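You operate a simulated robot arm through the tools that you are given. There is no shell and no other tool.

You are at the controls of a simulated two-armed robot. One attempt, no reset.

JOB
Fit the plug head that the slip names, from the drawer, to the blue travel charger.
Fine: lay it on the table and shut the drawer; hold the charger for the pull and the push; white plug head to the parts bin. Where these are worked on the way, their far stop is far enough and under half their travel is too little: drawer of the assembly table.

Only the result counts: the job must be done as asked and must still hold three seconds after the hand-in. Knocking over, shifting, dropping, spilling or breaking anything else fails it.

ROBOT AND FRAMES
Two 7-joint arms with three-finger grippers on one trunk, on a base that moves. Base frame: it is fixed to the floor where the robot stands at the start and does not move with it; the origin is under the middle of the robot, x ahead of it, y to its left, z up. Units: mm, degrees, N and s.
The left shoulder is at the start at [41, 154, 1012], the right one opposite. With the tool pointing down near the work surface each hand reaches from about 200 to 620 mm from the robot's upright axis, wherever it stands, measured 20 degrees to its own side. Places, roughly: assembly table top [700, -200, 800]; drawer of the assembly table [600, -100, 700]; inside of the bin for parts [900, 300, 800]. Payload 2.69 kg a hand.
The TCP of each hand is the grasp point between the finger pads, 29 mm short of the fingertips. In the tool frame z runs along the fingers and y along their closing line. The gripper opens to 120 mm; its body begins 78 mm behind the TCP.
Orientation is that of the tool frame in the base frame, as [roll, pitch, yaw] about the fixed x, y, z axes, in that order (R = Rz(yaw) Ry(pitch) Rx(roll)). With the fingers straight down and closing along the base's y, the tool's x points along the base's -x, its y along +y and its z along -z.

CONTROLS
- The arms move only by the tool send_rows. It takes "left_series", "right_series" or both (then of equal length, played together; a hand with none holds still); each is a list of rows, each a list of 7 numbers: the gripper command, from -1 (fully open) to 1 (shut), values between in proportion, then the shift along the tool's x, y, z in mm, then the turn, a rotation vector about the tool's x, y, z in degrees. In form: [[grip, tx, ty, tz, ax, ay, az], ...]. A call has 1 to 20 rows; each row is the pose to reach, as a shift and turn from the pose commanded when the call began, along the tool's axes at that moment. Rows are played at 5 a second. More than 50 mm and 8.6 degrees between two rows, or a gripper value outside its range, and nothing of the call is played. A pose out of reach is approached as far as the arm can. The call stops where the force on the tool passes 40 N (or 10 N more than at its start, if that is more) or the arm is blocked; 0.2 s more then pass. The fingers move at their own pace (about 136.2 mm/s each) and stop on an object; they squeeze with about 29 N. The grip force told is the motor's: it shows also when the fingers shut on nothing. Time passes only in rows, and 0.2 s behind the last, so rows that repeat a pose let the fingers close. The reply holds the time, the measured pose of the TCP, the force on the tool along the base axes, the opening and the grip force, in the units named above and with some noise, with the torque about the TCP (base axes, N m) and any sound that the robot's microphone picked up.
- Cameras (640 x 400 px; columns grow to the right, rows downward): "scene" is now at [146.1, -25.2, 1165]; the picture's right is [-0.28, -0.96, 0.00], its down [-0.52, 0.15, -0.84] and it looks along [0.81, -0.23, -0.54] (base axes); focal length 214 px, centre (320, 200). "left" rides on the left gripper at [63, 0, -104] in its tool frame; the picture's right is [0.00, 1.00, 0.00], its down [-0.83, 0.00, -0.56] and it looks along [-0.56, 0.00, 0.83] (tool axes); focal length 275 px, centre (320, 200). "right" rides on the right gripper at [63, 0, -104] in its tool frame; the picture's right is [0.00, 1.00, 0.00], its down [-0.83, 0.00, -0.56] and it looks along [-0.56, 0.00, 0.83] (tool axes); focal length 275 px, centre (320, 200). There is no depth. A picture from a camera that has moved, and an enlarged one, comes with that camera's place and axes in the base frame and with its lens.
- camera(camera): a new picture of that camera. No time passes.
- lift_body(by): moves the trunk up (or, below 0, down) by that many mm; the arms and the scene camera ride with it, the base frame stays. It gives what a move gives, with no picture.
- base_move(legs): drives the robot by 1 to 6 legs, each [ahead, left, turn to the left] in mm, mm and degrees, along the robot's own axes; the way and the turn of a leg run together, so that a leg with both is an arc; at most 1500 mm and 180 degrees a leg. The arms and the cameras ride along, it lands a little off, and it stops where it bumps. It gives what a move gives.
- aim_head(pan, tilt): turns the head with the scene camera to pan (to the left, within 80 degrees either way) and tilt (down, from -29 to 69), counted from straight ahead of the robot (the tilt from the chest, where the trunk bows). It gives what a move gives.
- enlarge(camera, box): a new picture of the part [left, top, right, bottom] of that camera's present view, enlarged. No time passes.
- job_done(): hands the job in; it is judged then, once.

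Places have to be worked out from the pictures, the camera data and where the tool is seen. Open the grippers and draw the arms clear of the work before you hand the job in, unless the task says otherwise.

The tools are called after "Call:" by a JSON object that holds its "name" and its "arguments". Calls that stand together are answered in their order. send_rows: Moves the arms, as the interface text tells. Its arguments: {"type":"object","properties":{"left_series":{"type":"array","items":{"type":"array","items":{"type":"number"}}},"right_series":{"type":"array","items":{"type":"array","items":{"type":"number"}}}},"required":[]} The other tools are called the same way: lift_body (by) moves the trunk up or down; base_move (legs) drives the base; aim_head (pan, tilt) turns the head that bears the scene camera; camera (camera) takes a picture; enlarge (camera, box) takes an enlarged picture of a part of a camera's view; job_done () hands the job in.

At the start:

```text
time: 0.0
left_tool_pos: [390.1, 107.0, 1021.0]
left_ee_rot: [-180.0, -0.1, -180.0]
left_force: [-0.8, -0.9, 0.0]
left_torque: [0.03, -0.02, 0.01]
left_grip_width: 119.8
left_grasp_force: 0.0
right_tool_pos: [277.5, -200.2, 1095.9]
right_ee_rot: [-180.0, 0.0, -180.0]
right_force: [0.5, -0.1, -0.1]
right_torque: [0.01, -0.02, -0.01]
right_grip_width: 119.8
right_grasp_force: 0.1
trunk travel left (down, up): [-379.0, 59.0]
robot x, y, heading: [1.8, 1.3, 0.2]
head pan, tilt (commanded): [-16.1, 32.7]
```

scene: 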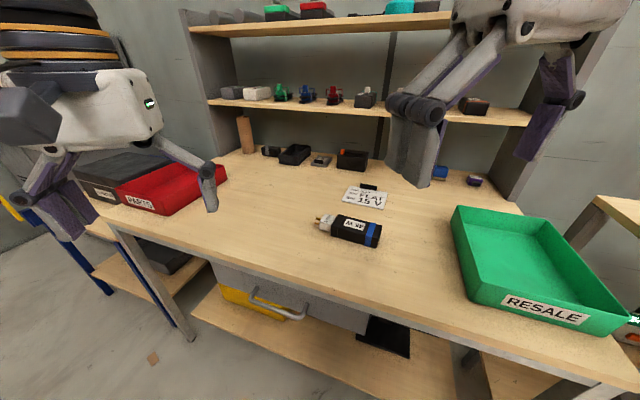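
right: 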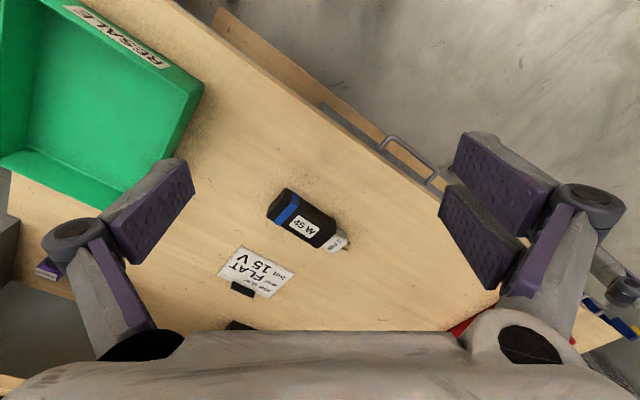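
left: 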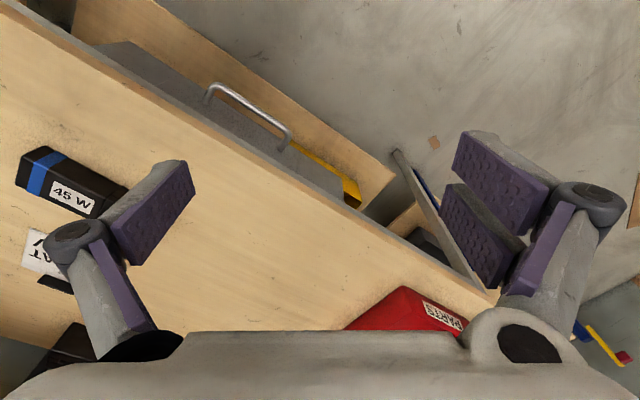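

I see the blue-banded charger with a white plug head on the table, and a slip reading something like "FLAT 15 V". I'll enlarge the slip and the charger to read them.

Call:
{"name": "enlarge", "arguments": {"camera": "scene", "box": [300, 170, 400, 250]}}

Call:
{"name": "enlarge", "arguments": {"camera": "right", "box": [200, 170, 360, 300]}}

Call:
{"name": "enlarge", "arguments": {"camera": "scene", "box": [60, 130, 260, 250]}}

Call:
{"name": "enlarge", "arguments": {"camera": "scene", "box": [200, 230, 420, 370]}}

```text
5.00 times, centred on (350, 210) of scene
camera zoom: at [146.1, -25.2, 1165.0], right [-0.28, -0.96, 0.0], down [-0.52, 0.15, -0.84], along [0.81, -0.23, -0.54], focal length 1072 px, centre (170, 150)
```

zoom: 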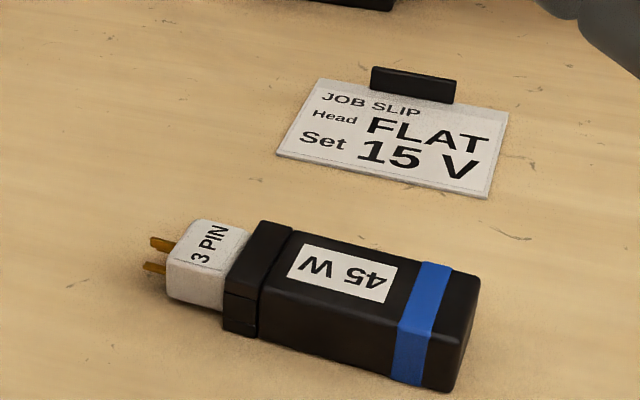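

```text
3.08 times, centred on (280, 235) of right
camera zoom: at [216.2, -201.8, 1200.6], right [0.0, 1.0, 0.0], down [0.83, 0.0, 0.56], along [0.56, 0.0, -0.83], focal length 847 px, centre (443, 92)
```

zoom: 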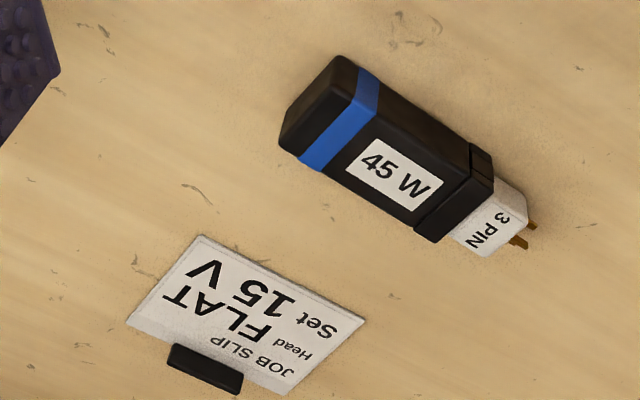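

```text
3.20 times, centred on (160, 190) of scene
camera zoom: at [146.1, -25.2, 1165.0], right [-0.28, -0.96, 0.0], down [-0.52, 0.15, -0.84], along [0.81, -0.23, -0.54], focal length 686 px, centre (832, 232)
```

zoom: 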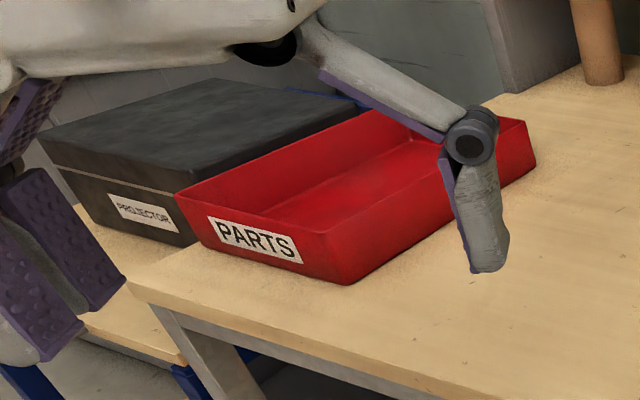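

```text
2.86 times, centred on (310, 300) of scene
camera zoom: at [146.1, -25.2, 1165.0], right [-0.28, -0.96, 0.0], down [-0.52, 0.15, -0.84], along [0.81, -0.23, -0.54], focal length 613 px, centre (349, -86)
```

zoom: 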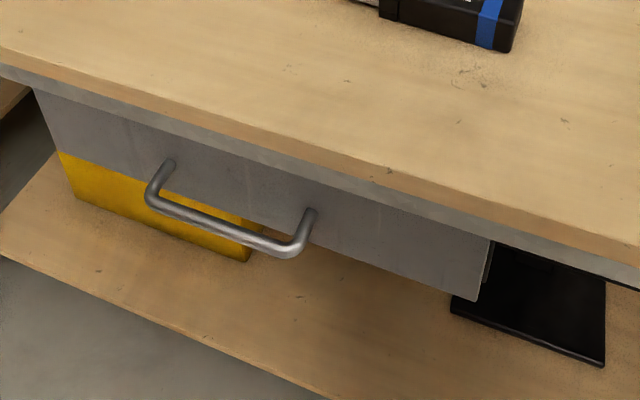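

The slip reads "Head FLAT, Set 15 V"; the charger wears a white "3 PIN" head pointing left, and the table edge runs about 55° in the base frame (table yawed about −35°). I look round to the left for free floor before moving the base.

Call:
{"name": "aim_head", "arguments": {"pan": 60, "tilt": 30}}

Call:
{"name": "camera", "arguments": {"camera": "scene"}}

Call:
{"name": "aim_head", "arguments": {"pan": -75, "tilt": 35}}

Call:
{"name": "camera", "arguments": {"camera": "scene"}}

Call:
{"name": "aim_head", "arguments": {"pan": -20, "tilt": 60}}

Call:
{"name": "camera", "arguments": {"camera": "scene"}}

```text
time: 1.5
left_tool_pos: [391.9, 107.4, 1021.5]
left_ee_rot: [-180.0, 0.0, -180.0]
left_force: [-1.0, -0.5, -0.3]
left_torque: [0.03, -0.03, -0.03]
left_grip_width: 120.1
left_grasp_force: 0.0
right_tool_pos: [278.7, -200.5, 1095.6]
right_ee_rot: [-179.9, 0.0, 180.0]
right_force: [0.1, 0.2, -1.0]
right_torque: [0.0, -0.01, -0.02]
right_grip_width: 119.9
right_grasp_force: 0.1
trunk travel left (down, up): [-379.0, 59.0]
robot x, y, heading: [-2.2, -0.3, -0.1]
head pan, tilt (commanded): [60.0, 30.0]
```

```text
taken
camera scene: at [105.7, 77.9, 1169.3], right [0.87, -0.5, 0.0], down [-0.25, -0.43, -0.87], along [0.43, 0.75, -0.5], focal length 214 px, centre (320, 200)
```

scene: 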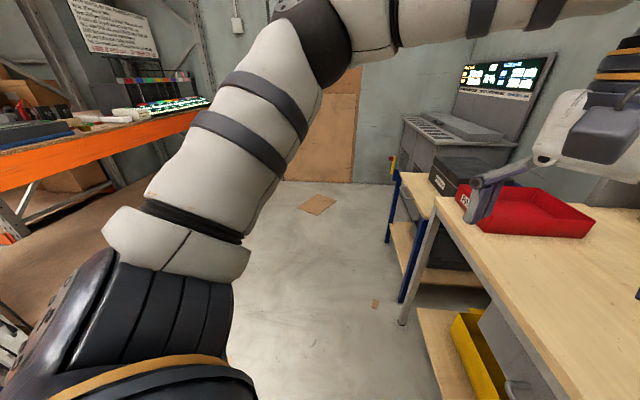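

```text
time: 3.7
left_tool_pos: [392.3, 107.2, 1021.9]
left_ee_rot: [-180.0, 0.1, 179.9]
left_force: [0.2, 0.2, -0.6]
left_torque: [0.02, 0.01, -0.01]
left_grip_width: 119.9
left_grasp_force: 0.1
right_tool_pos: [279.8, -199.9, 1095.7]
right_ee_rot: [-180.0, -0.2, 179.9]
right_force: [-0.5, -0.2, -0.8]
right_torque: [0.02, -0.02, -0.03]
right_grip_width: 120.1
right_grasp_force: 0.1
trunk travel left (down, up): [-379.0, 59.0]
robot x, y, heading: [-1.9, 1.4, 0.1]
head pan, tilt (commanded): [-75.0, 35.0]
```

```text
taken
camera scene: at [83.3, -85.4, 1161.5], right [-0.97, -0.26, 0.0], down [-0.15, 0.55, -0.82], along [0.21, -0.79, -0.57], focal length 214 px, centre (320, 200)
```

scene: 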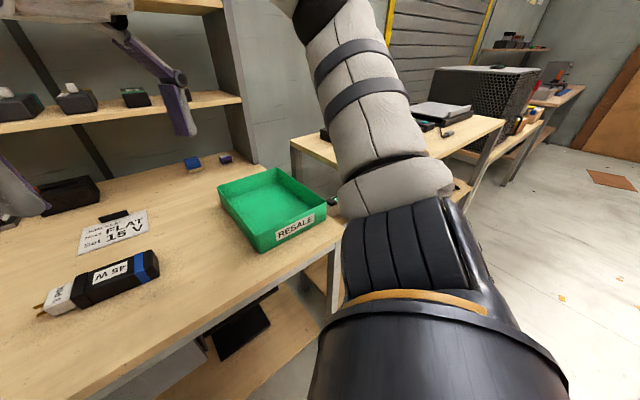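

```text
time: 4.9
left_tool_pos: [393.0, 107.2, 1021.1]
left_ee_rot: [-179.9, 0.0, 180.0]
left_force: [0.5, 0.1, 0.7]
left_torque: [0.02, 0.0, 0.0]
left_grip_width: 120.2
left_grasp_force: 0.1
right_tool_pos: [279.1, -199.5, 1095.8]
right_ee_rot: [-180.0, 0.0, -179.9]
right_force: [0.0, -0.3, -1.1]
right_torque: [-0.03, 0.02, -0.03]
right_grip_width: 120.1
right_grasp_force: 0.1
trunk travel left (down, up): [-379.0, 59.0]
robot x, y, heading: [1.8, -0.8, 0.1]
head pan, tilt (commanded): [-20.0, 60.0]
```

```text
taken
camera scene: at [123.0, -23.3, 1127.2], right [-0.34, -0.94, 0.0], down [-0.81, 0.3, -0.5], along [0.47, -0.17, -0.87], focal length 214 px, centre (320, 200)
```

scene: 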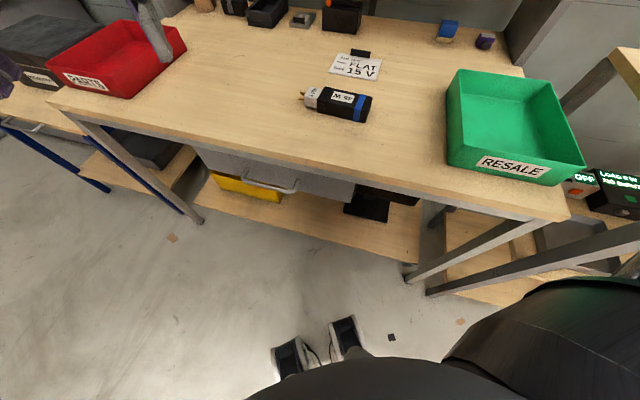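

The floor to the left and in front is free. I back off and slide left, then turn right 35° so the robot faces the table squarely, in front of the drawer.

Call:
{"name": "base_move", "arguments": {"legs": [[-50, 190, 0], [0, 0, -35]]}}

Call:
{"name": "aim_head", "arguments": {"pan": 0, "tilt": 45}}

Call:
{"name": "camera", "arguments": {"camera": "scene"}}

Call:
{"name": "camera", "arguments": {"camera": "left"}}

Call:
{"name": "camera", "arguments": {"camera": "right"}}

```text
time: 8.6
left_tool_pos: [332.3, 53.5, 1021.8]
left_ee_rot: [180.0, 0.0, 145.3]
left_force: [0.0, 0.0, -0.5]
left_torque: [0.0, 0.01, 0.01]
left_grip_width: 120.0
left_grasp_force: 0.0
right_tool_pos: [64.0, -135.0, 1095.9]
right_ee_rot: [-180.0, 0.0, 145.2]
right_force: [-0.3, -0.3, 0.2]
right_torque: [0.0, 0.04, -0.01]
right_grip_width: 119.9
right_grasp_force: 0.1
trunk travel left (down, up): [-379.0, 59.0]
robot x, y, heading: [-52.3, 189.4, -34.8]
head pan, tilt (commanded): [-20.0, 60.0]
```

```text
time: 9.5
left_tool_pos: [331.9, 53.2, 1022.4]
left_ee_rot: [-179.9, 0.0, 145.4]
left_force: [0.0, -0.7, 0.1]
left_torque: [0.0, -0.01, 0.01]
left_grip_width: 119.8
left_grasp_force: 0.1
right_tool_pos: [64.2, -135.5, 1096.2]
right_ee_rot: [-180.0, -0.1, 145.2]
right_force: [0.4, -0.3, -0.2]
right_torque: [0.03, -0.03, -0.01]
right_grip_width: 120.0
right_grasp_force: 0.1
trunk travel left (down, up): [-379.0, 59.0]
robot x, y, heading: [-52.8, 187.2, -34.5]
head pan, tilt (commanded): [0.0, 45.0]
```

```text
taken
camera scene: at [65.6, 106.0, 1146.6], right [-0.57, -0.82, 0.0], down [-0.58, 0.4, -0.71], along [0.58, -0.4, -0.71], focal length 214 px, centre (320, 200)
```

scene: 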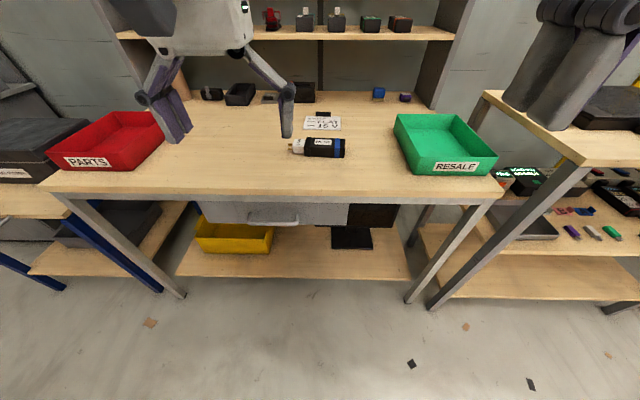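

```text
taken
camera left: at [281.5, 89.4, 1125.5], right [0.57, 0.82, 0.0], down [0.68, -0.48, 0.56], along [0.46, -0.32, -0.83], focal length 275 px, centre (320, 200)
```

left: 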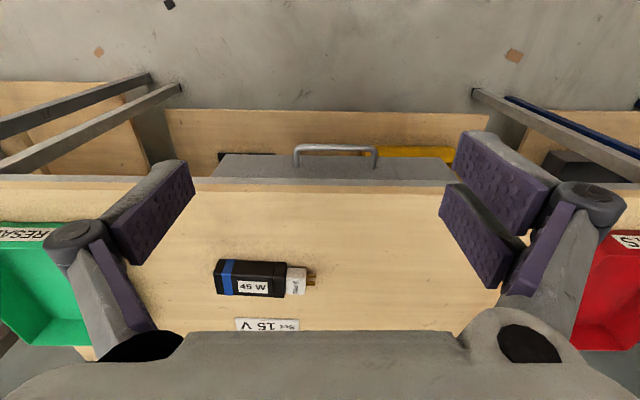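

```text
taken
camera right: at [12.7, -101.2, 1200.6], right [0.57, 0.82, 0.0], down [0.69, -0.47, 0.56], along [0.46, -0.31, -0.83], focal length 275 px, centre (320, 200)
```

right: 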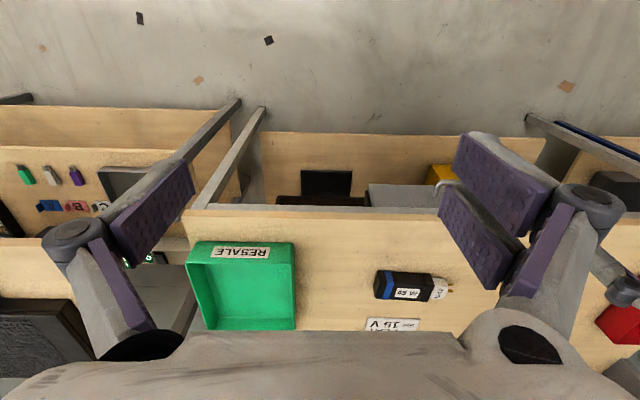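

The robot now faces the table squarely. I zoom on the drawer and handle in both views to triangulate their place.

Call:
{"name": "enlarge", "arguments": {"camera": "scene", "box": [190, 180, 350, 280]}}

Call:
{"name": "enlarge", "arguments": {"camera": "left", "box": [200, 120, 460, 320]}}

Call:
{"name": "enlarge", "arguments": {"camera": "scene", "box": [260, 90, 440, 200]}}

```text
4.00 times, centred on (270, 230) of scene
camera zoom: at [65.6, 106.0, 1146.6], right [-0.57, -0.82, 0.0], down [-0.58, 0.4, -0.71], along [0.58, -0.4, -0.71], focal length 858 px, centre (520, 80)
```

zoom: 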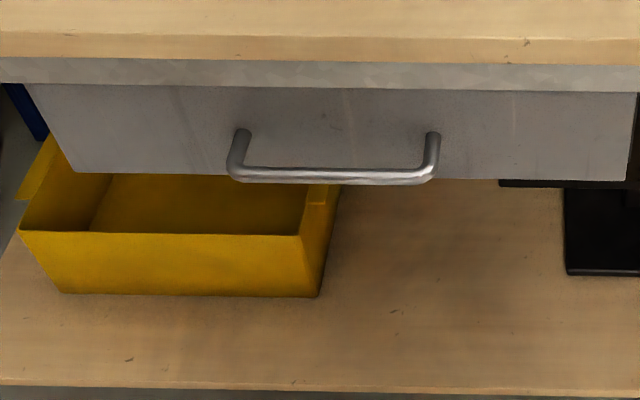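

```text
2.00 times, centred on (330, 220) of left
camera zoom: at [281.5, 89.4, 1125.5], right [0.57, 0.82, 0.0], down [0.68, -0.48, 0.56], along [0.46, -0.32, -0.83], focal length 551 px, centre (300, 160)
```

zoom: 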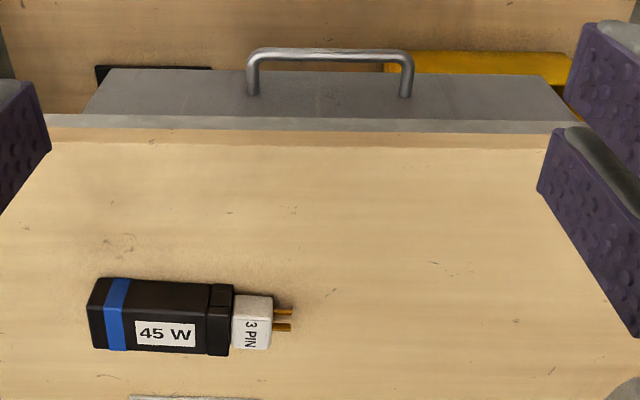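

```text
3.56 times, centred on (350, 145) of scene
camera zoom: at [65.6, 106.0, 1146.6], right [-0.57, -0.82, 0.0], down [-0.58, 0.4, -0.71], along [0.58, -0.4, -0.71], focal length 763 px, centre (213, 396)
```

zoom: 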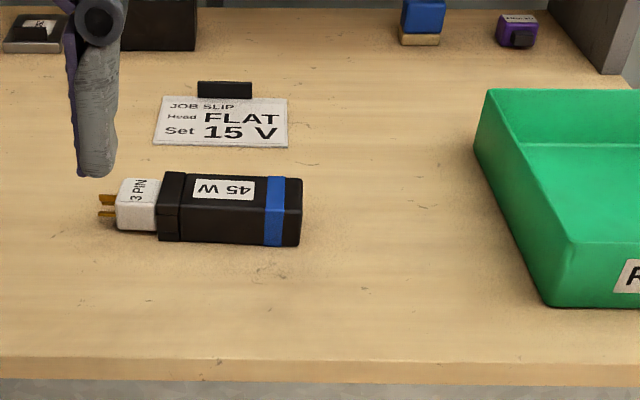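

Triangulated in a table-aligned frame (f forward, l left): handle bar at f≈377, l≈260, z≈666 with the drawer face at f≈415 and table edge at f≈380. I turn the left hand horizontal, fingers forward and closing vertically, still above table height and in front of the edge.

Call:
{"name": "send_rows", "arguments": {"left_series": [[-0.2, 0, 0, 0, -4.619, -4.619, 4.619], [-0.2, 0, 0, 0, -9.238, -9.238, 9.238], [-0.2, 0, 0, 0, -13.856, -13.856, 13.856], [-0.2, 0, 0, 0, -18.475, -18.475, 18.475], [-0.2, 0, 0, 0, -23.094, -23.094, 23.094], [-0.2, 0, 0, 0, -27.713, -27.713, 27.713], [-0.2, 0, 0, 0, -32.332, -32.332, 32.332], [-0.2, 0, 0, 0, -36.95, -36.95, 36.95], [-0.2, 0, 0, 0, -41.57, -41.57, 41.57], [-0.2, 0, 0, 0, -46.188, -46.188, 46.188], [-0.2, 0, 0, 0, -50.807, -50.807, 50.807], [-0.2, 0, 0, 0, -55.426, -55.426, 55.426], [-0.2, 0, 0, 0, -60.045, -60.045, 60.045], [-0.2, 0, 0, 0, -64.663, -64.663, 64.663], [-0.2, 0, 0, 0, -69.282, -69.282, 69.282]]}}

Call:
{"name": "camera", "arguments": {"camera": "scene"}}

Call:
{"name": "camera", "arguments": {"camera": "left"}}

```text
time: 12.7
left_tool_pos: [344.5, -1.8, 1026.4]
left_ee_rot: [90.1, -0.2, 55.1]
left_force: [0.3, -1.3, -0.7]
left_torque: [0.0, 0.01, -0.02]
left_grip_width: 72.0
left_grasp_force: 0.1
left hand out of reach, approached as far as the arm can: row 12, 13, 14, 15
right_tool_pos: [65.1, -135.7, 1096.5]
right_ee_rot: [-180.0, 0.0, 145.2]
right_force: [0.0, 0.2, 0.0]
right_torque: [0.03, 0.0, 0.02]
right_grip_width: 120.2
right_grasp_force: 0.1
trunk travel left (down, up): [-379.0, 59.0]
robot x, y, heading: [-49.2, 185.4, -34.7]
head pan, tilt (commanded): [0.0, 45.0]
```

```text
taken
camera scene: at [65.9, 105.9, 1146.6], right [-0.57, -0.82, 0.0], down [-0.58, 0.4, -0.71], along [0.58, -0.4, -0.71], focal length 214 px, centre (320, 200)
```

scene: 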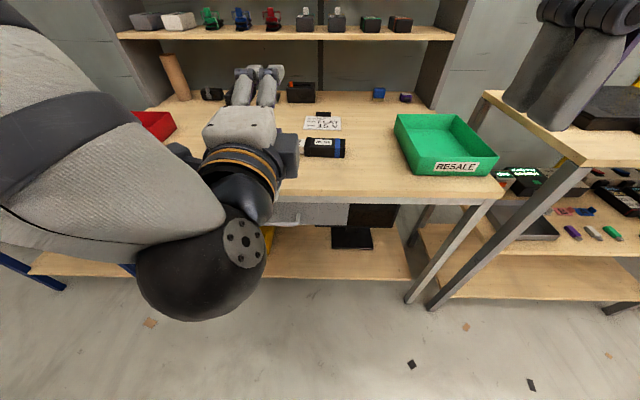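

```text
taken
camera left: at [294.9, 109.9, 1025.7], right [0.0, 0.0, 1.0], down [-0.93, -0.37, -0.01], along [0.37, -0.93, 0.0], focal length 275 px, centre (320, 200)
```

left: 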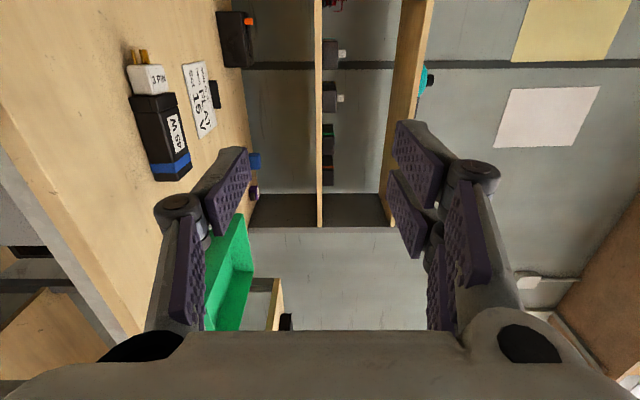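

The hand is now horizontal with fingers toward the table (x=left, y=up, z=forward). I lower it in front of the table edge to handle height, staying short of the handle.

Call:
{"name": "send_rows", "arguments": {"left_series": [[-0.2, 3, -20, 40, 0, 0, 0], [-0.2, 6, -60, 50, 0, 0, 0], [-0.2, 9, -100, 50, 0, 0, 0], [-0.2, 12, -145, 50, 0, 0, 0], [-0.2, 15, -190, 50, 0, 0, 0], [-0.2, 18, -235, 50, 0, 0, 0], [-0.2, 22, -280, 50, 0, 0, 0], [-0.2, 26, -325, 50, 0, 0, 0], [-0.2, 26, -350, 50, 0, 0, 0]]}}

Call:
{"name": "camera", "arguments": {"camera": "scene"}}

Call:
{"name": "camera", "arguments": {"camera": "left"}}

```text
time: 14.7
left_tool_pos: [398.1, -8.3, 675.9]
left_ee_rot: [90.0, -0.1, 55.2]
left_force: [-0.1, 0.7, -1.2]
left_torque: [0.02, -0.01, -0.02]
left_grip_width: 72.2
left_grasp_force: 0.0
right_tool_pos: [65.2, -136.9, 1096.5]
right_ee_rot: [-179.9, -0.1, 145.3]
right_force: [0.2, 0.4, -0.2]
right_torque: [0.0, -0.01, 0.0]
right_grip_width: 120.0
right_grasp_force: 0.1
trunk travel left (down, up): [-379.0, 59.0]
robot x, y, heading: [-52.9, 188.6, -34.8]
head pan, tilt (commanded): [0.0, 45.0]
```

```text
taken
camera scene: at [65.7, 106.1, 1146.7], right [-0.57, -0.82, 0.0], down [-0.58, 0.4, -0.71], along [0.58, -0.4, -0.71], focal length 214 px, centre (320, 200)
```

scene: 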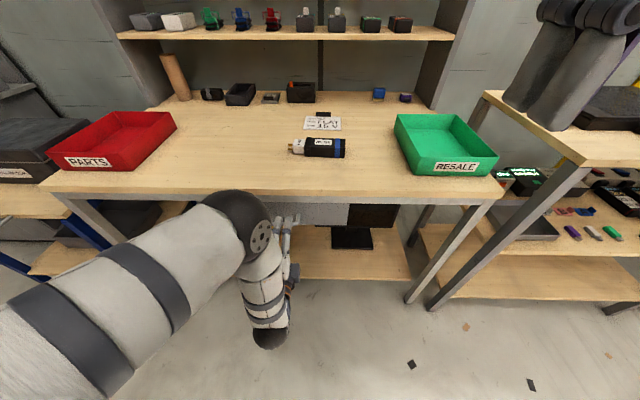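

```text
taken
camera left: at [349.4, 102.9, 675.6], right [0.0, 0.0, 1.0], down [-0.93, -0.37, 0.0], along [0.37, -0.93, 0.0], focal length 275 px, centre (320, 200)
```

left: 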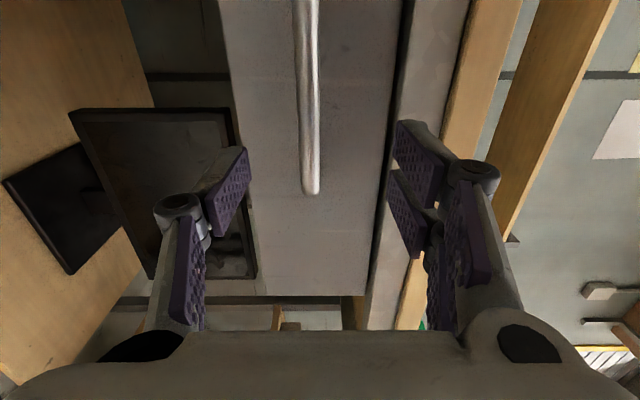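

The left view shows the handle bar just left of centre, so its height is about z≈669, consistent with triangulation. I shift the hand left to the handle middle, down 7, then forward so the bar sits between the fingers, then close.

Call:
{"name": "send_rows", "arguments": {"left_series": [[-0.2, 20, -4, 0, 0, 0, 0], [-0.2, 38, -7, 0, 0, 0, 0], [-0.2, 38, -7, 15, 0, 0, 0], [-0.2, 38, -7, 28, 0, 0, 0], [-0.2, 38, -7, 40, 0, 0, 0]]}}

Call:
{"name": "camera", "arguments": {"camera": "left"}}

Call:
{"name": "camera", "arguments": {"camera": "scene"}}

```text
time: 15.9
left_tool_pos: [453.2, 0.6, 668.6]
left_ee_rot: [90.0, 0.0, 55.3]
left_force: [0.6, -0.6, 0.8]
left_torque: [0.0, 0.0, 0.01]
left_grip_width: 72.0
left_grasp_force: 0.0
right_tool_pos: [64.1, -135.9, 1096.7]
right_ee_rot: [180.0, 0.0, 145.2]
right_force: [0.3, 0.0, -0.4]
right_torque: [-0.02, 0.03, -0.01]
right_grip_width: 119.8
right_grasp_force: 0.0
trunk travel left (down, up): [-379.0, 59.0]
robot x, y, heading: [-50.9, 185.1, -34.6]
head pan, tilt (commanded): [0.0, 45.0]
```

```text
taken
camera left: at [404.9, 111.9, 668.1], right [0.0, 0.0, 1.0], down [-0.93, -0.37, 0.0], along [0.37, -0.93, 0.0], focal length 275 px, centre (320, 200)
```

left: 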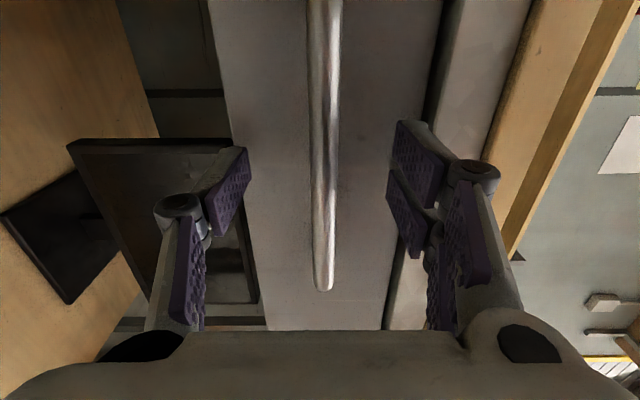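

```text
taken
camera scene: at [65.7, 106.1, 1146.7], right [-0.57, -0.82, 0.0], down [-0.58, 0.4, -0.71], along [0.58, -0.4, -0.71], focal length 214 px, centre (320, 200)
```

scene: 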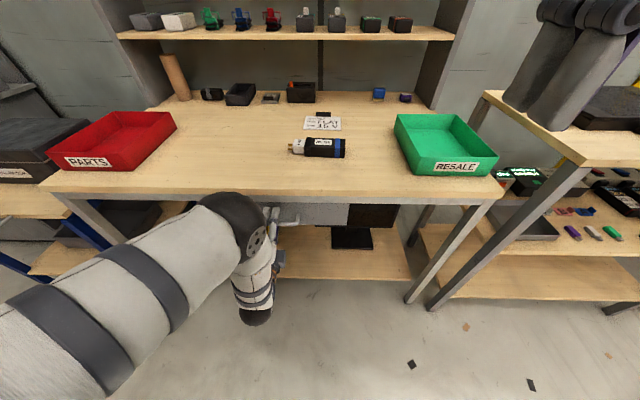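

The bar lies centred between the pads. I close the left gripper on it.

Call:
{"name": "send_rows", "arguments": {"left_series": [[0.4, 0, 0, 0, 0, 0, 0], [0.7, 0, 0, 0, 0, 0, 0], [1, 0, 0, 0, 0, 0, 0], [1, 0, 0, 0, 0, 0, 0], [1, 0, 0, 0, 0, 0, 0]]}}

Call:
{"name": "camera", "arguments": {"camera": "left"}}

```text
time: 17.1
left_tool_pos: [452.9, 1.3, 670.5]
left_ee_rot: [89.8, 0.0, 55.3]
left_force: [1.5, 0.2, 13.2]
left_torque: [-0.01, -0.03, -0.17]
left_grip_width: 10.3
left_grasp_force: 37.8
right_tool_pos: [62.9, -135.3, 1096.7]
right_ee_rot: [180.0, 0.0, 145.2]
right_force: [0.6, -0.2, 0.1]
right_torque: [0.03, 0.0, -0.02]
right_grip_width: 120.1
right_grasp_force: 0.0
trunk travel left (down, up): [-379.0, 59.0]
robot x, y, heading: [-51.2, 186.8, -34.5]
head pan, tilt (commanded): [0.0, 45.0]
```

```text
taken
camera left: at [404.8, 111.9, 669.4], right [-0.01, 0.0, 1.0], down [-0.93, -0.37, -0.01], along [0.37, -0.93, 0.0], focal length 275 px, centre (320, 200)
```

left: 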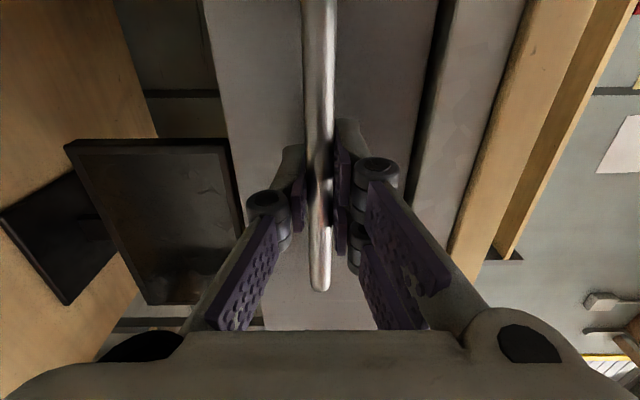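

The bar is gripped (10 mm wide, slight upward load so I raise the command 2 mm). I pull the drawer straight out toward the robot.

Call:
{"name": "send_rows", "arguments": {"left_series": [[1, 0, 2, -15, 0, 0, 0], [1, 0, 2, -35, 0, 0, 0], [1, 0, 2, -55, 0, 0, 0], [1, 0, 2, -75, 0, 0, 0], [1, 0, 2, -95, 0, 0, 0], [1, 0, 2, -115, 0, 0, 0], [1, 0, 2, -135, 0, 0, 0], [1, 0, 2, -155, 0, 0, 0]]}}

Call:
{"name": "camera", "arguments": {"camera": "scene"}}

```text
time: 18.6
left_tool_pos: [374.9, 57.3, 670.7]
left_ee_rot: [88.5, 0.0, 55.5]
left_force: [1.7, 2.6, 16.4]
left_torque: [-0.23, 0.08, -0.64]
left_grip_width: 10.7
left_grasp_force: 37.9
left hand out of reach, approached as far as the arm can: row 6, 7
right_tool_pos: [63.7, -135.6, 1096.3]
right_ee_rot: [180.0, 0.0, 145.2]
right_force: [0.9, 0.3, 0.1]
right_torque: [0.03, 0.02, 0.01]
right_grip_width: 119.9
right_grasp_force: 0.1
trunk travel left (down, up): [-379.0, 59.0]
robot x, y, heading: [-51.8, 192.8, -34.8]
head pan, tilt (commanded): [0.0, 45.0]
stopped in row 7 (left hand): the force on the tool passed its limit at 47 N (the readings are from after the stop); the commanded pose is now the measured one
```

```text
taken
camera scene: at [65.5, 106.3, 1146.6], right [-0.57, -0.82, 0.0], down [-0.58, 0.4, -0.71], along [0.58, -0.4, -0.71], focal length 214 px, centre (320, 200)
```

scene: 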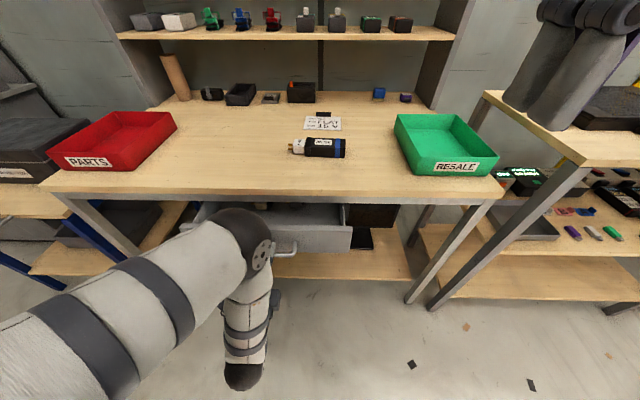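

The drawer came out about 96 mm before the arm folded to its limit. I keep hold and back the base away to pull it further.

Call:
{"name": "base_move", "arguments": {"legs": [[-100, 0, 0]]}}

Call:
{"name": "camera", "arguments": {"camera": "scene"}}

Call:
{"name": "camera", "arguments": {"camera": "left"}}

```text
time: 20.1
left_tool_pos: [293.2, 116.1, 670.0]
left_ee_rot: [88.4, -0.1, 55.7]
left_force: [1.9, 1.6, 1.7]
left_torque: [-0.27, 0.15, -0.36]
left_grip_width: 10.5
left_grasp_force: 37.4
right_tool_pos: [-17.7, -77.7, 1095.9]
right_ee_rot: [179.9, -0.1, 145.2]
right_force: [1.0, 0.3, -0.4]
right_torque: [0.0, 0.0, -0.02]
right_grip_width: 119.8
right_grasp_force: 0.1
trunk travel left (down, up): [-379.0, 59.0]
robot x, y, heading: [-132.8, 248.0, -34.7]
head pan, tilt (commanded): [0.0, 45.0]
stopped in leg 1: the force on the tool passed its limit at 42 N (the readings are from after the stop); the commanded pose is now the measured one
```

```text
taken
camera scene: at [-17.0, 164.1, 1146.4], right [-0.57, -0.82, 0.0], down [-0.58, 0.4, -0.71], along [0.58, -0.4, -0.71], focal length 214 px, centre (320, 200)
```

scene: 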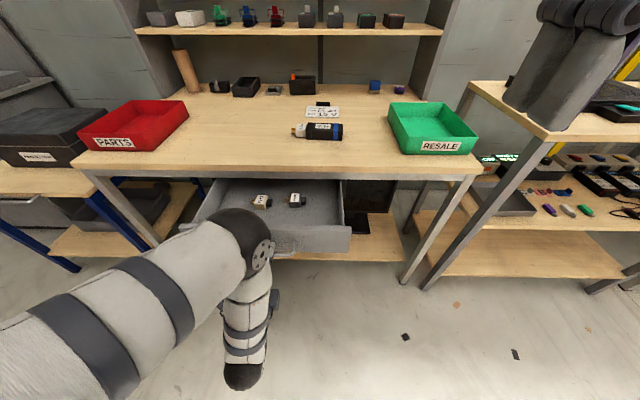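

```text
taken
camera left: at [243.8, 227.5, 667.2], right [-0.03, 0.01, 1.0], down [-0.93, -0.37, -0.02], along [0.37, -0.93, 0.02], focal length 275 px, centre (320, 200)
```

left: 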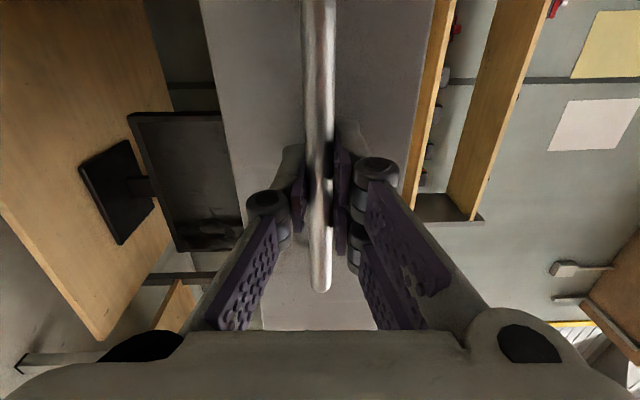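

The drawer is out about 197 mm and two plug heads are visible inside. I zoom to read them.

Call:
{"name": "enlarge", "arguments": {"camera": "scene", "box": [190, 160, 370, 272]}}

Call:
{"name": "enlarge", "arguments": {"camera": "scene", "box": [240, 175, 320, 225]}}

```text
3.56 times, centred on (280, 216) of scene
camera zoom: at [-17.0, 164.1, 1146.4], right [-0.57, -0.82, 0.0], down [-0.58, 0.4, -0.71], along [0.58, -0.4, -0.71], focal length 763 px, centre (462, 143)
```

zoom: 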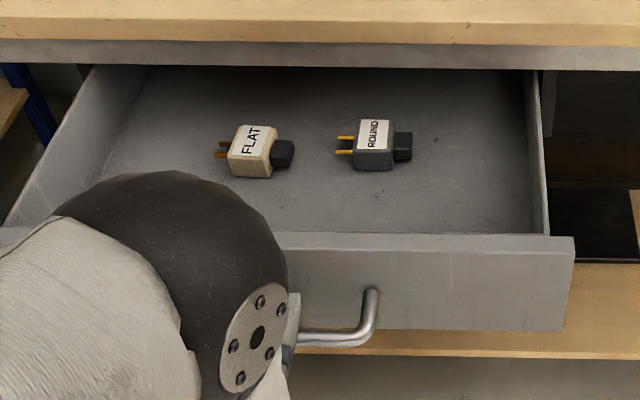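

```text
8.00 times, centred on (280, 200) of scene
camera zoom: at [-17.0, 164.1, 1146.4], right [-0.57, -0.82, 0.0], down [-0.58, 0.4, -0.71], along [0.58, -0.4, -0.71], focal length 1716 px, centre (640, 200)
```

zoom: 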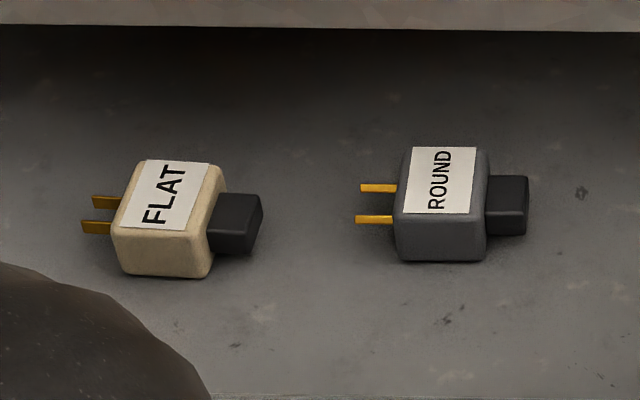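

The drawer holds FLAT (beige, left) and ROUND (grey, right). I test whether the drawer is at its stop by backing a bit more.

Call:
{"name": "base_move", "arguments": {"legs": [[-60, 0, 0]]}}

Call:
{"name": "enlarge", "arguments": {"camera": "scene", "box": [190, 160, 370, 272]}}

```text
time: 21.1
left_tool_pos: [244.1, 151.4, 670.2]
left_ee_rot: [88.5, -0.2, 55.8]
left_force: [8.6, 10.2, -0.2]
left_torque: [-0.32, 0.21, 0.08]
left_grip_width: 10.6
left_grasp_force: 37.5
right_tool_pos: [-68.9, -42.1, 1096.2]
right_ee_rot: [-179.9, -0.1, 145.2]
right_force: [-0.5, 0.7, -0.4]
right_torque: [0.01, 0.0, 0.03]
right_grip_width: 120.0
right_grasp_force: 0.1
trunk travel left (down, up): [-379.0, 59.0]
robot x, y, heading: [-183.5, 278.7, -34.8]
head pan, tilt (commanded): [0.0, 45.0]
```

```text
3.56 times, centred on (280, 216) of scene
camera zoom: at [-66.1, 199.3, 1146.7], right [-0.57, -0.82, 0.0], down [-0.58, 0.4, -0.71], along [0.58, -0.4, -0.71], focal length 763 px, centre (462, 143)
```

zoom: 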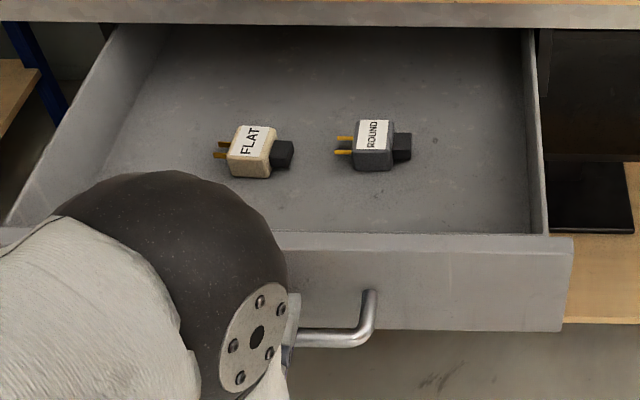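

It moved a further 60 mm (about 257 in total) without hitting a stop. I go on.

Call:
{"name": "base_move", "arguments": {"legs": [[-60, 0, 0]]}}

Call:
{"name": "camera", "arguments": {"camera": "scene"}}

```text
time: 22.1
left_tool_pos: [204.2, 180.6, 669.8]
left_ee_rot: [88.6, -0.2, 56.1]
left_force: [-1.0, 1.3, -1.9]
left_torque: [-0.23, 0.19, -0.38]
left_grip_width: 10.9
left_grasp_force: 38.4
right_tool_pos: [-111.7, -13.3, 1097.1]
right_ee_rot: [180.0, 0.1, 145.2]
right_force: [-0.7, -0.9, -0.1]
right_torque: [0.03, 0.0, -0.01]
right_grip_width: 120.2
right_grasp_force: 0.0
trunk travel left (down, up): [-379.0, 59.0]
robot x, y, heading: [-224.1, 310.2, -34.9]
head pan, tilt (commanded): [0.0, 45.0]
stopped in leg 1: the force on the tool passed its limit at 88 N (the readings are from after the stop); the commanded pose is now the measured one
```

```text
taken
camera scene: at [-109.7, 228.6, 1146.7], right [-0.57, -0.82, 0.0], down [-0.58, 0.4, -0.71], along [0.58, -0.4, -0.71], focal length 214 px, centre (320, 200)
```

scene: 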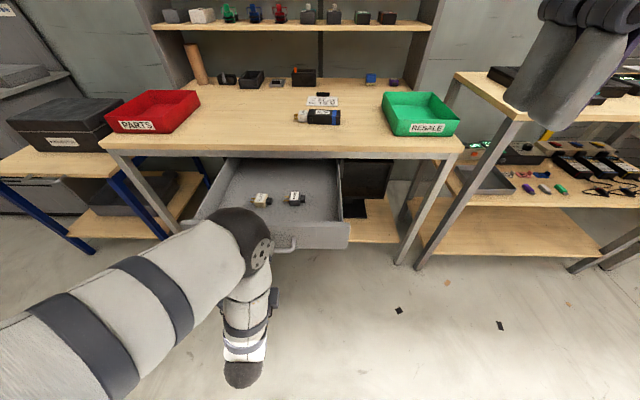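

The 88 N stop at about 307 mm travel is the drawer's far stop. I open the gripper, then back the base so the fingers clear the handle.

Call:
{"name": "send_rows", "arguments": {"left_series": [[0.6, 0, 0, 0, 0, 0, 0], [0.2, 0, 0, 0, 0, 0, 0], [-0.2, 0, 0, 0, 0, 0, 0], [-0.2, 0, 0, 0, 0, 0, 0]]}}

Call:
{"name": "camera", "arguments": {"camera": "left"}}

```text
time: 23.1
left_tool_pos: [204.4, 179.7, 669.9]
left_ee_rot: [88.4, -0.1, 55.9]
left_force: [0.4, -0.1, -0.8]
left_torque: [-0.01, -0.01, 0.0]
left_grip_width: 72.1
left_grasp_force: 0.0
right_tool_pos: [-112.6, -13.9, 1096.5]
right_ee_rot: [180.0, -0.1, 145.2]
right_force: [-0.3, -0.3, 0.6]
right_torque: [0.04, 0.02, 0.01]
right_grip_width: 119.9
right_grasp_force: 0.1
trunk travel left (down, up): [-379.0, 59.0]
robot x, y, heading: [-222.5, 310.6, -34.6]
head pan, tilt (commanded): [0.0, 45.0]
```

```text
taken
camera left: at [153.9, 291.2, 667.3], right [-0.03, 0.01, 1.0], down [-0.93, -0.38, -0.02], along [0.38, -0.93, 0.02], focal length 275 px, centre (320, 200)
```

left: 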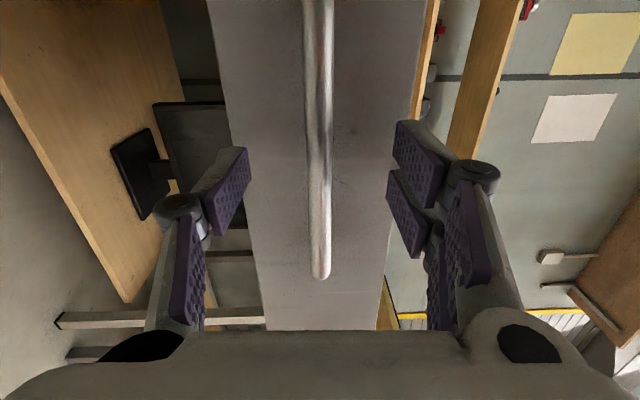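

The fingers are free of the bar. I back the base 90 mm to clear the handle.

Call:
{"name": "base_move", "arguments": {"legs": [[-90, 0, 0]]}}

Call:
{"name": "camera", "arguments": {"camera": "left"}}

Call:
{"name": "camera", "arguments": {"camera": "scene"}}

```text
time: 24.2
left_tool_pos: [130.6, 230.4, 671.0]
left_ee_rot: [88.5, -0.2, 56.0]
left_force: [-1.1, 0.9, 0.4]
left_torque: [0.04, 0.02, 0.0]
left_grip_width: 71.8
left_grasp_force: 0.1
right_tool_pos: [-185.1, 38.3, 1096.7]
right_ee_rot: [180.0, 0.2, 145.1]
right_force: [0.6, 0.9, 0.6]
right_torque: [-0.03, -0.01, 0.0]
right_grip_width: 120.1
right_grasp_force: 0.0
trunk travel left (down, up): [-379.0, 59.0]
robot x, y, heading: [-297.0, 360.8, -34.9]
head pan, tilt (commanded): [0.0, 45.0]
```

```text
taken
camera left: at [80.7, 342.0, 667.6], right [-0.03, 0.01, 1.0], down [-0.93, -0.38, -0.02], along [0.38, -0.93, 0.02], focal length 275 px, centre (320, 200)
```

left: 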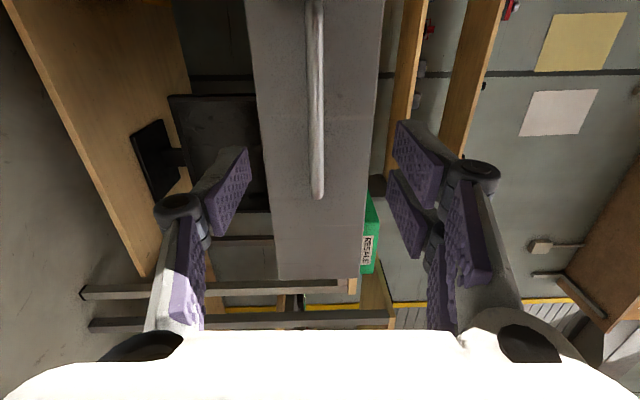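

```text
taken
camera scene: at [-183.4, 279.5, 1146.8], right [-0.57, -0.82, 0.0], down [-0.58, 0.4, -0.71], along [0.58, -0.4, -0.71], focal length 214 px, centre (320, 200)
```

scene: 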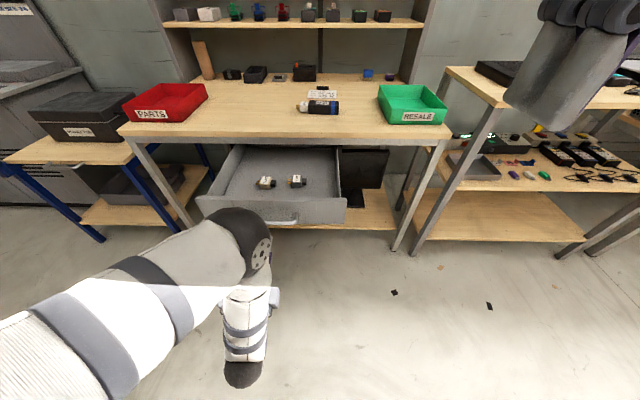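

The hand is clear of the handle. I raise it to z≈950 while pitching it fingers-down (about the tool x axis, +91.5°).

Call:
{"name": "send_rows", "arguments": {"left_series": [[-0.2, 0, 25, 0, 7.6, 0, 0], [-0.2, 0, 50, 0, 15.2, 0, 0], [-0.2, 0, 75, 0, 22.9, 0, 0], [-0.2, 0, 100, 0, 30.5, 0, 0], [-0.2, 0, 125, 0, 38.1, 0, 0], [-0.2, 0, 150, 0, 45.7, 0, 0], [-0.2, 0, 175, 0, 53.4, 0, 0], [-0.2, 0, 200, 0, 61, 0, 0], [-0.2, 0, 225, 0, 68.6, 0, 0], [-0.2, 0, 245, 0, 76.2, 0, 0], [-0.2, 0, 265, 0, 83.9, 0, 0], [-0.2, 0, 280, 0, 91.5, 0, 0]]}}

Call:
{"name": "aim_head", "arguments": {"pan": 8, "tilt": 48}}

Call:
{"name": "camera", "arguments": {"camera": "scene"}}

Call:
{"name": "camera", "arguments": {"camera": "left"}}

```text
time: 26.8
left_tool_pos: [-12.8, 229.9, 831.6]
left_ee_rot: [175.0, -0.4, 56.0]
left_force: [1.0, 0.0, -0.1]
left_torque: [0.01, 0.06, 0.01]
left_grip_width: 72.1
left_grasp_force: 0.2
left hand out of reach, approached as far as the arm can: row 7, 9, 10, 11, 12
right_tool_pos: [-183.6, 35.6, 1095.9]
right_ee_rot: [180.0, -0.2, 145.2]
right_force: [0.7, -0.7, 0.4]
right_torque: [0.04, 0.05, -0.02]
right_grip_width: 119.7
right_grasp_force: 0.1
trunk travel left (down, up): [-379.0, 59.0]
robot x, y, heading: [-297.9, 362.3, -34.7]
head pan, tilt (commanded): [0.0, 45.0]
```

```text
time: 27.5
left_tool_pos: [-12.6, 229.7, 833.5]
left_ee_rot: [174.6, -0.5, 56.0]
left_force: [0.1, -0.3, 0.2]
left_torque: [-0.03, -0.01, 0.01]
left_grip_width: 72.0
left_grasp_force: 0.0
right_tool_pos: [-183.1, 37.0, 1096.9]
right_ee_rot: [179.9, 0.0, 145.2]
right_force: [-0.1, -0.2, 0.0]
right_torque: [0.01, -0.01, 0.0]
right_grip_width: 120.0
right_grasp_force: 0.0
trunk travel left (down, up): [-379.0, 59.0]
robot x, y, heading: [-296.2, 360.6, -34.9]
head pan, tilt (commanded): [8.0, 48.0]
```

```text
taken
camera scene: at [-179.3, 289.9, 1142.5], right [-0.45, -0.89, 0.0], down [-0.66, 0.33, -0.67], along [0.6, -0.3, -0.74], focal length 214 px, centre (320, 200)
```

scene: 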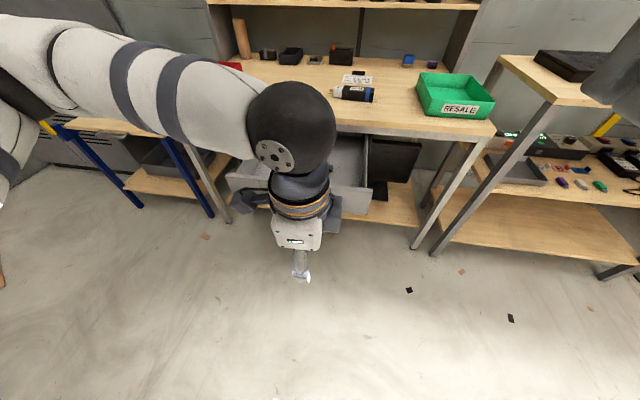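

```text
taken
camera left: at [14.2, 287.8, 936.6], right [0.82, -0.56, 0.09], down [-0.51, -0.66, 0.55], along [-0.24, -0.5, -0.83], focal length 275 px, centre (320, 200)
```

left: 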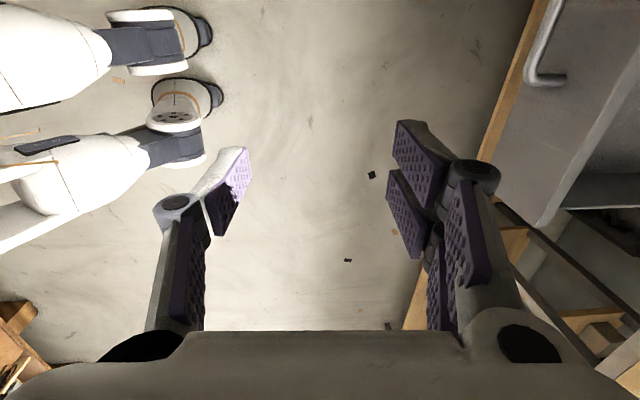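

The hand is now nearly fingers-down at z≈832, in front of the drawer. I drive the base 190 mm ahead to bring the drawer contents within the left hand's reach.

Call:
{"name": "base_move", "arguments": {"legs": [[190, 0, 0]]}}

Call:
{"name": "camera", "arguments": {"camera": "scene"}}

Call:
{"name": "camera", "arguments": {"camera": "left"}}

```text
time: 29.1
left_tool_pos: [140.7, 123.2, 831.4]
left_ee_rot: [175.1, -0.4, 56.0]
left_force: [1.1, 0.1, 0.1]
left_torque: [0.0, 0.04, -0.01]
left_grip_width: 71.9
left_grasp_force: 0.0
right_tool_pos: [-28.4, -72.0, 1096.1]
right_ee_rot: [180.0, -0.1, 145.1]
right_force: [1.1, -0.6, 0.2]
right_torque: [0.02, -0.01, 0.0]
right_grip_width: 119.8
right_grasp_force: 0.0
trunk travel left (down, up): [-379.0, 59.0]
robot x, y, heading: [-143.9, 253.2, -34.6]
head pan, tilt (commanded): [8.0, 48.0]
```

```text
taken
camera scene: at [-23.0, 181.6, 1142.4], right [-0.45, -0.89, 0.0], down [-0.66, 0.33, -0.67], along [0.6, -0.3, -0.74], focal length 214 px, centre (320, 200)
```

scene: 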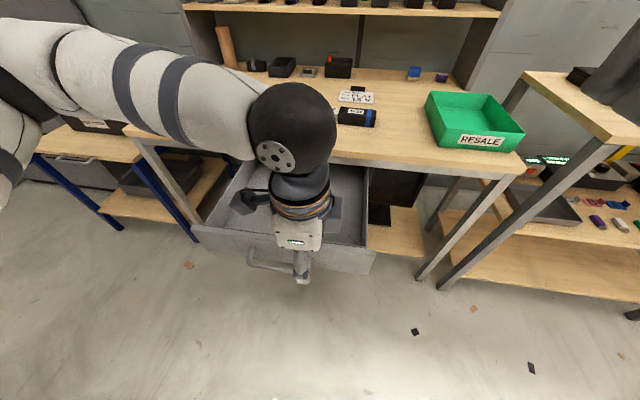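

```text
taken
camera left: at [169.9, 179.7, 935.4], right [0.82, -0.56, 0.09], down [-0.51, -0.66, 0.55], along [-0.25, -0.49, -0.83], focal length 275 px, centre (320, 200)
```

left: 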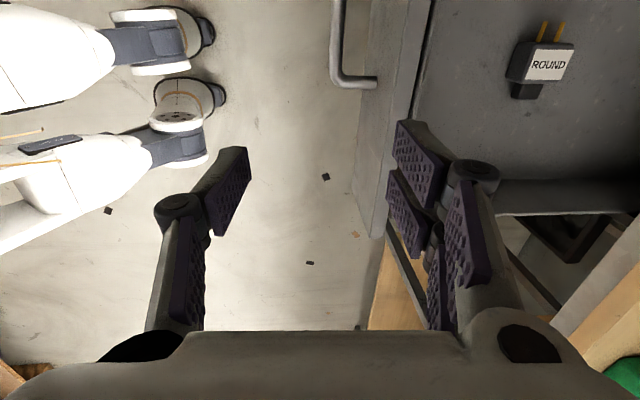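

I see ROUND at the upper right of the left view, so the hand must go left and forward for FLAT. I move it over the drawer at z≈870 and level it.

Call:
{"name": "send_rows", "arguments": {"left_series": [[-0.2, 5, 5, -38, 1, 0, 0], [-0.2, 35, 40, -37, 2, 0, 0], [-0.2, 65, 75, -34, 3, 0, 0], [-0.2, 95, 110, -31, 4, 0, 0], [-0.2, 118, 145, -28, 5, 0, 0], [-0.2, 118, 158, -27, 5.3, 0, 0]]}}

Call:
{"name": "camera", "arguments": {"camera": "left"}}

Call:
{"name": "camera", "arguments": {"camera": "scene"}}

```text
time: 30.5
left_tool_pos: [165.8, 165.7, 897.5]
left_ee_rot: [-179.8, -0.5, 56.1]
left_force: [0.9, 0.3, -0.2]
left_torque: [0.02, 0.01, -0.01]
left_grip_width: 71.8
left_grasp_force: 0.1
left hand out of reach, approached as far as the arm can: row 2, 3, 4, 5, 6
right_tool_pos: [-29.8, -70.8, 1097.0]
right_ee_rot: [180.0, 0.1, 145.3]
right_force: [0.4, -0.3, 0.3]
right_torque: [0.01, -0.01, 0.0]
right_grip_width: 120.1
right_grasp_force: 0.0
trunk travel left (down, up): [-379.0, 59.0]
robot x, y, heading: [-143.5, 252.8, -34.8]
head pan, tilt (commanded): [8.0, 48.0]
```

```text
taken
camera left: at [202.1, 218.5, 1001.7], right [0.83, -0.56, 0.0], down [-0.47, -0.69, 0.55], along [-0.31, -0.45, -0.84], focal length 275 px, centre (320, 200)
```

left: 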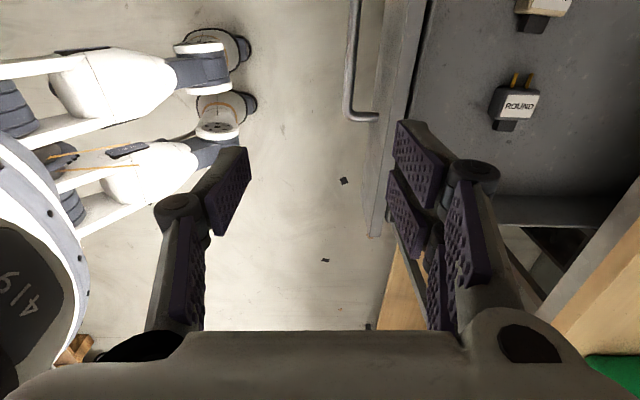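

```text
taken
camera scene: at [-23.6, 181.6, 1142.4], right [-0.45, -0.89, 0.0], down [-0.66, 0.33, -0.67], along [0.6, -0.3, -0.74], focal length 214 px, centre (320, 200)
```

scene: 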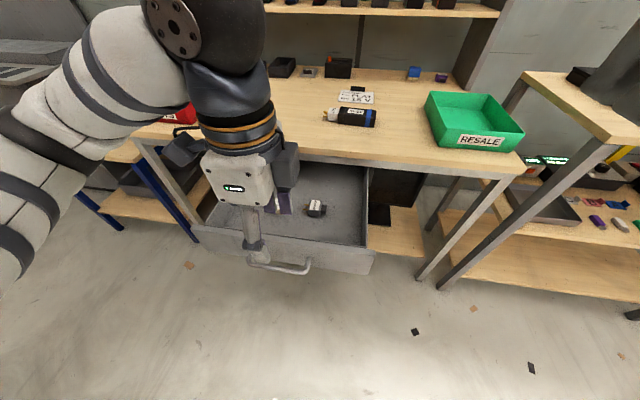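

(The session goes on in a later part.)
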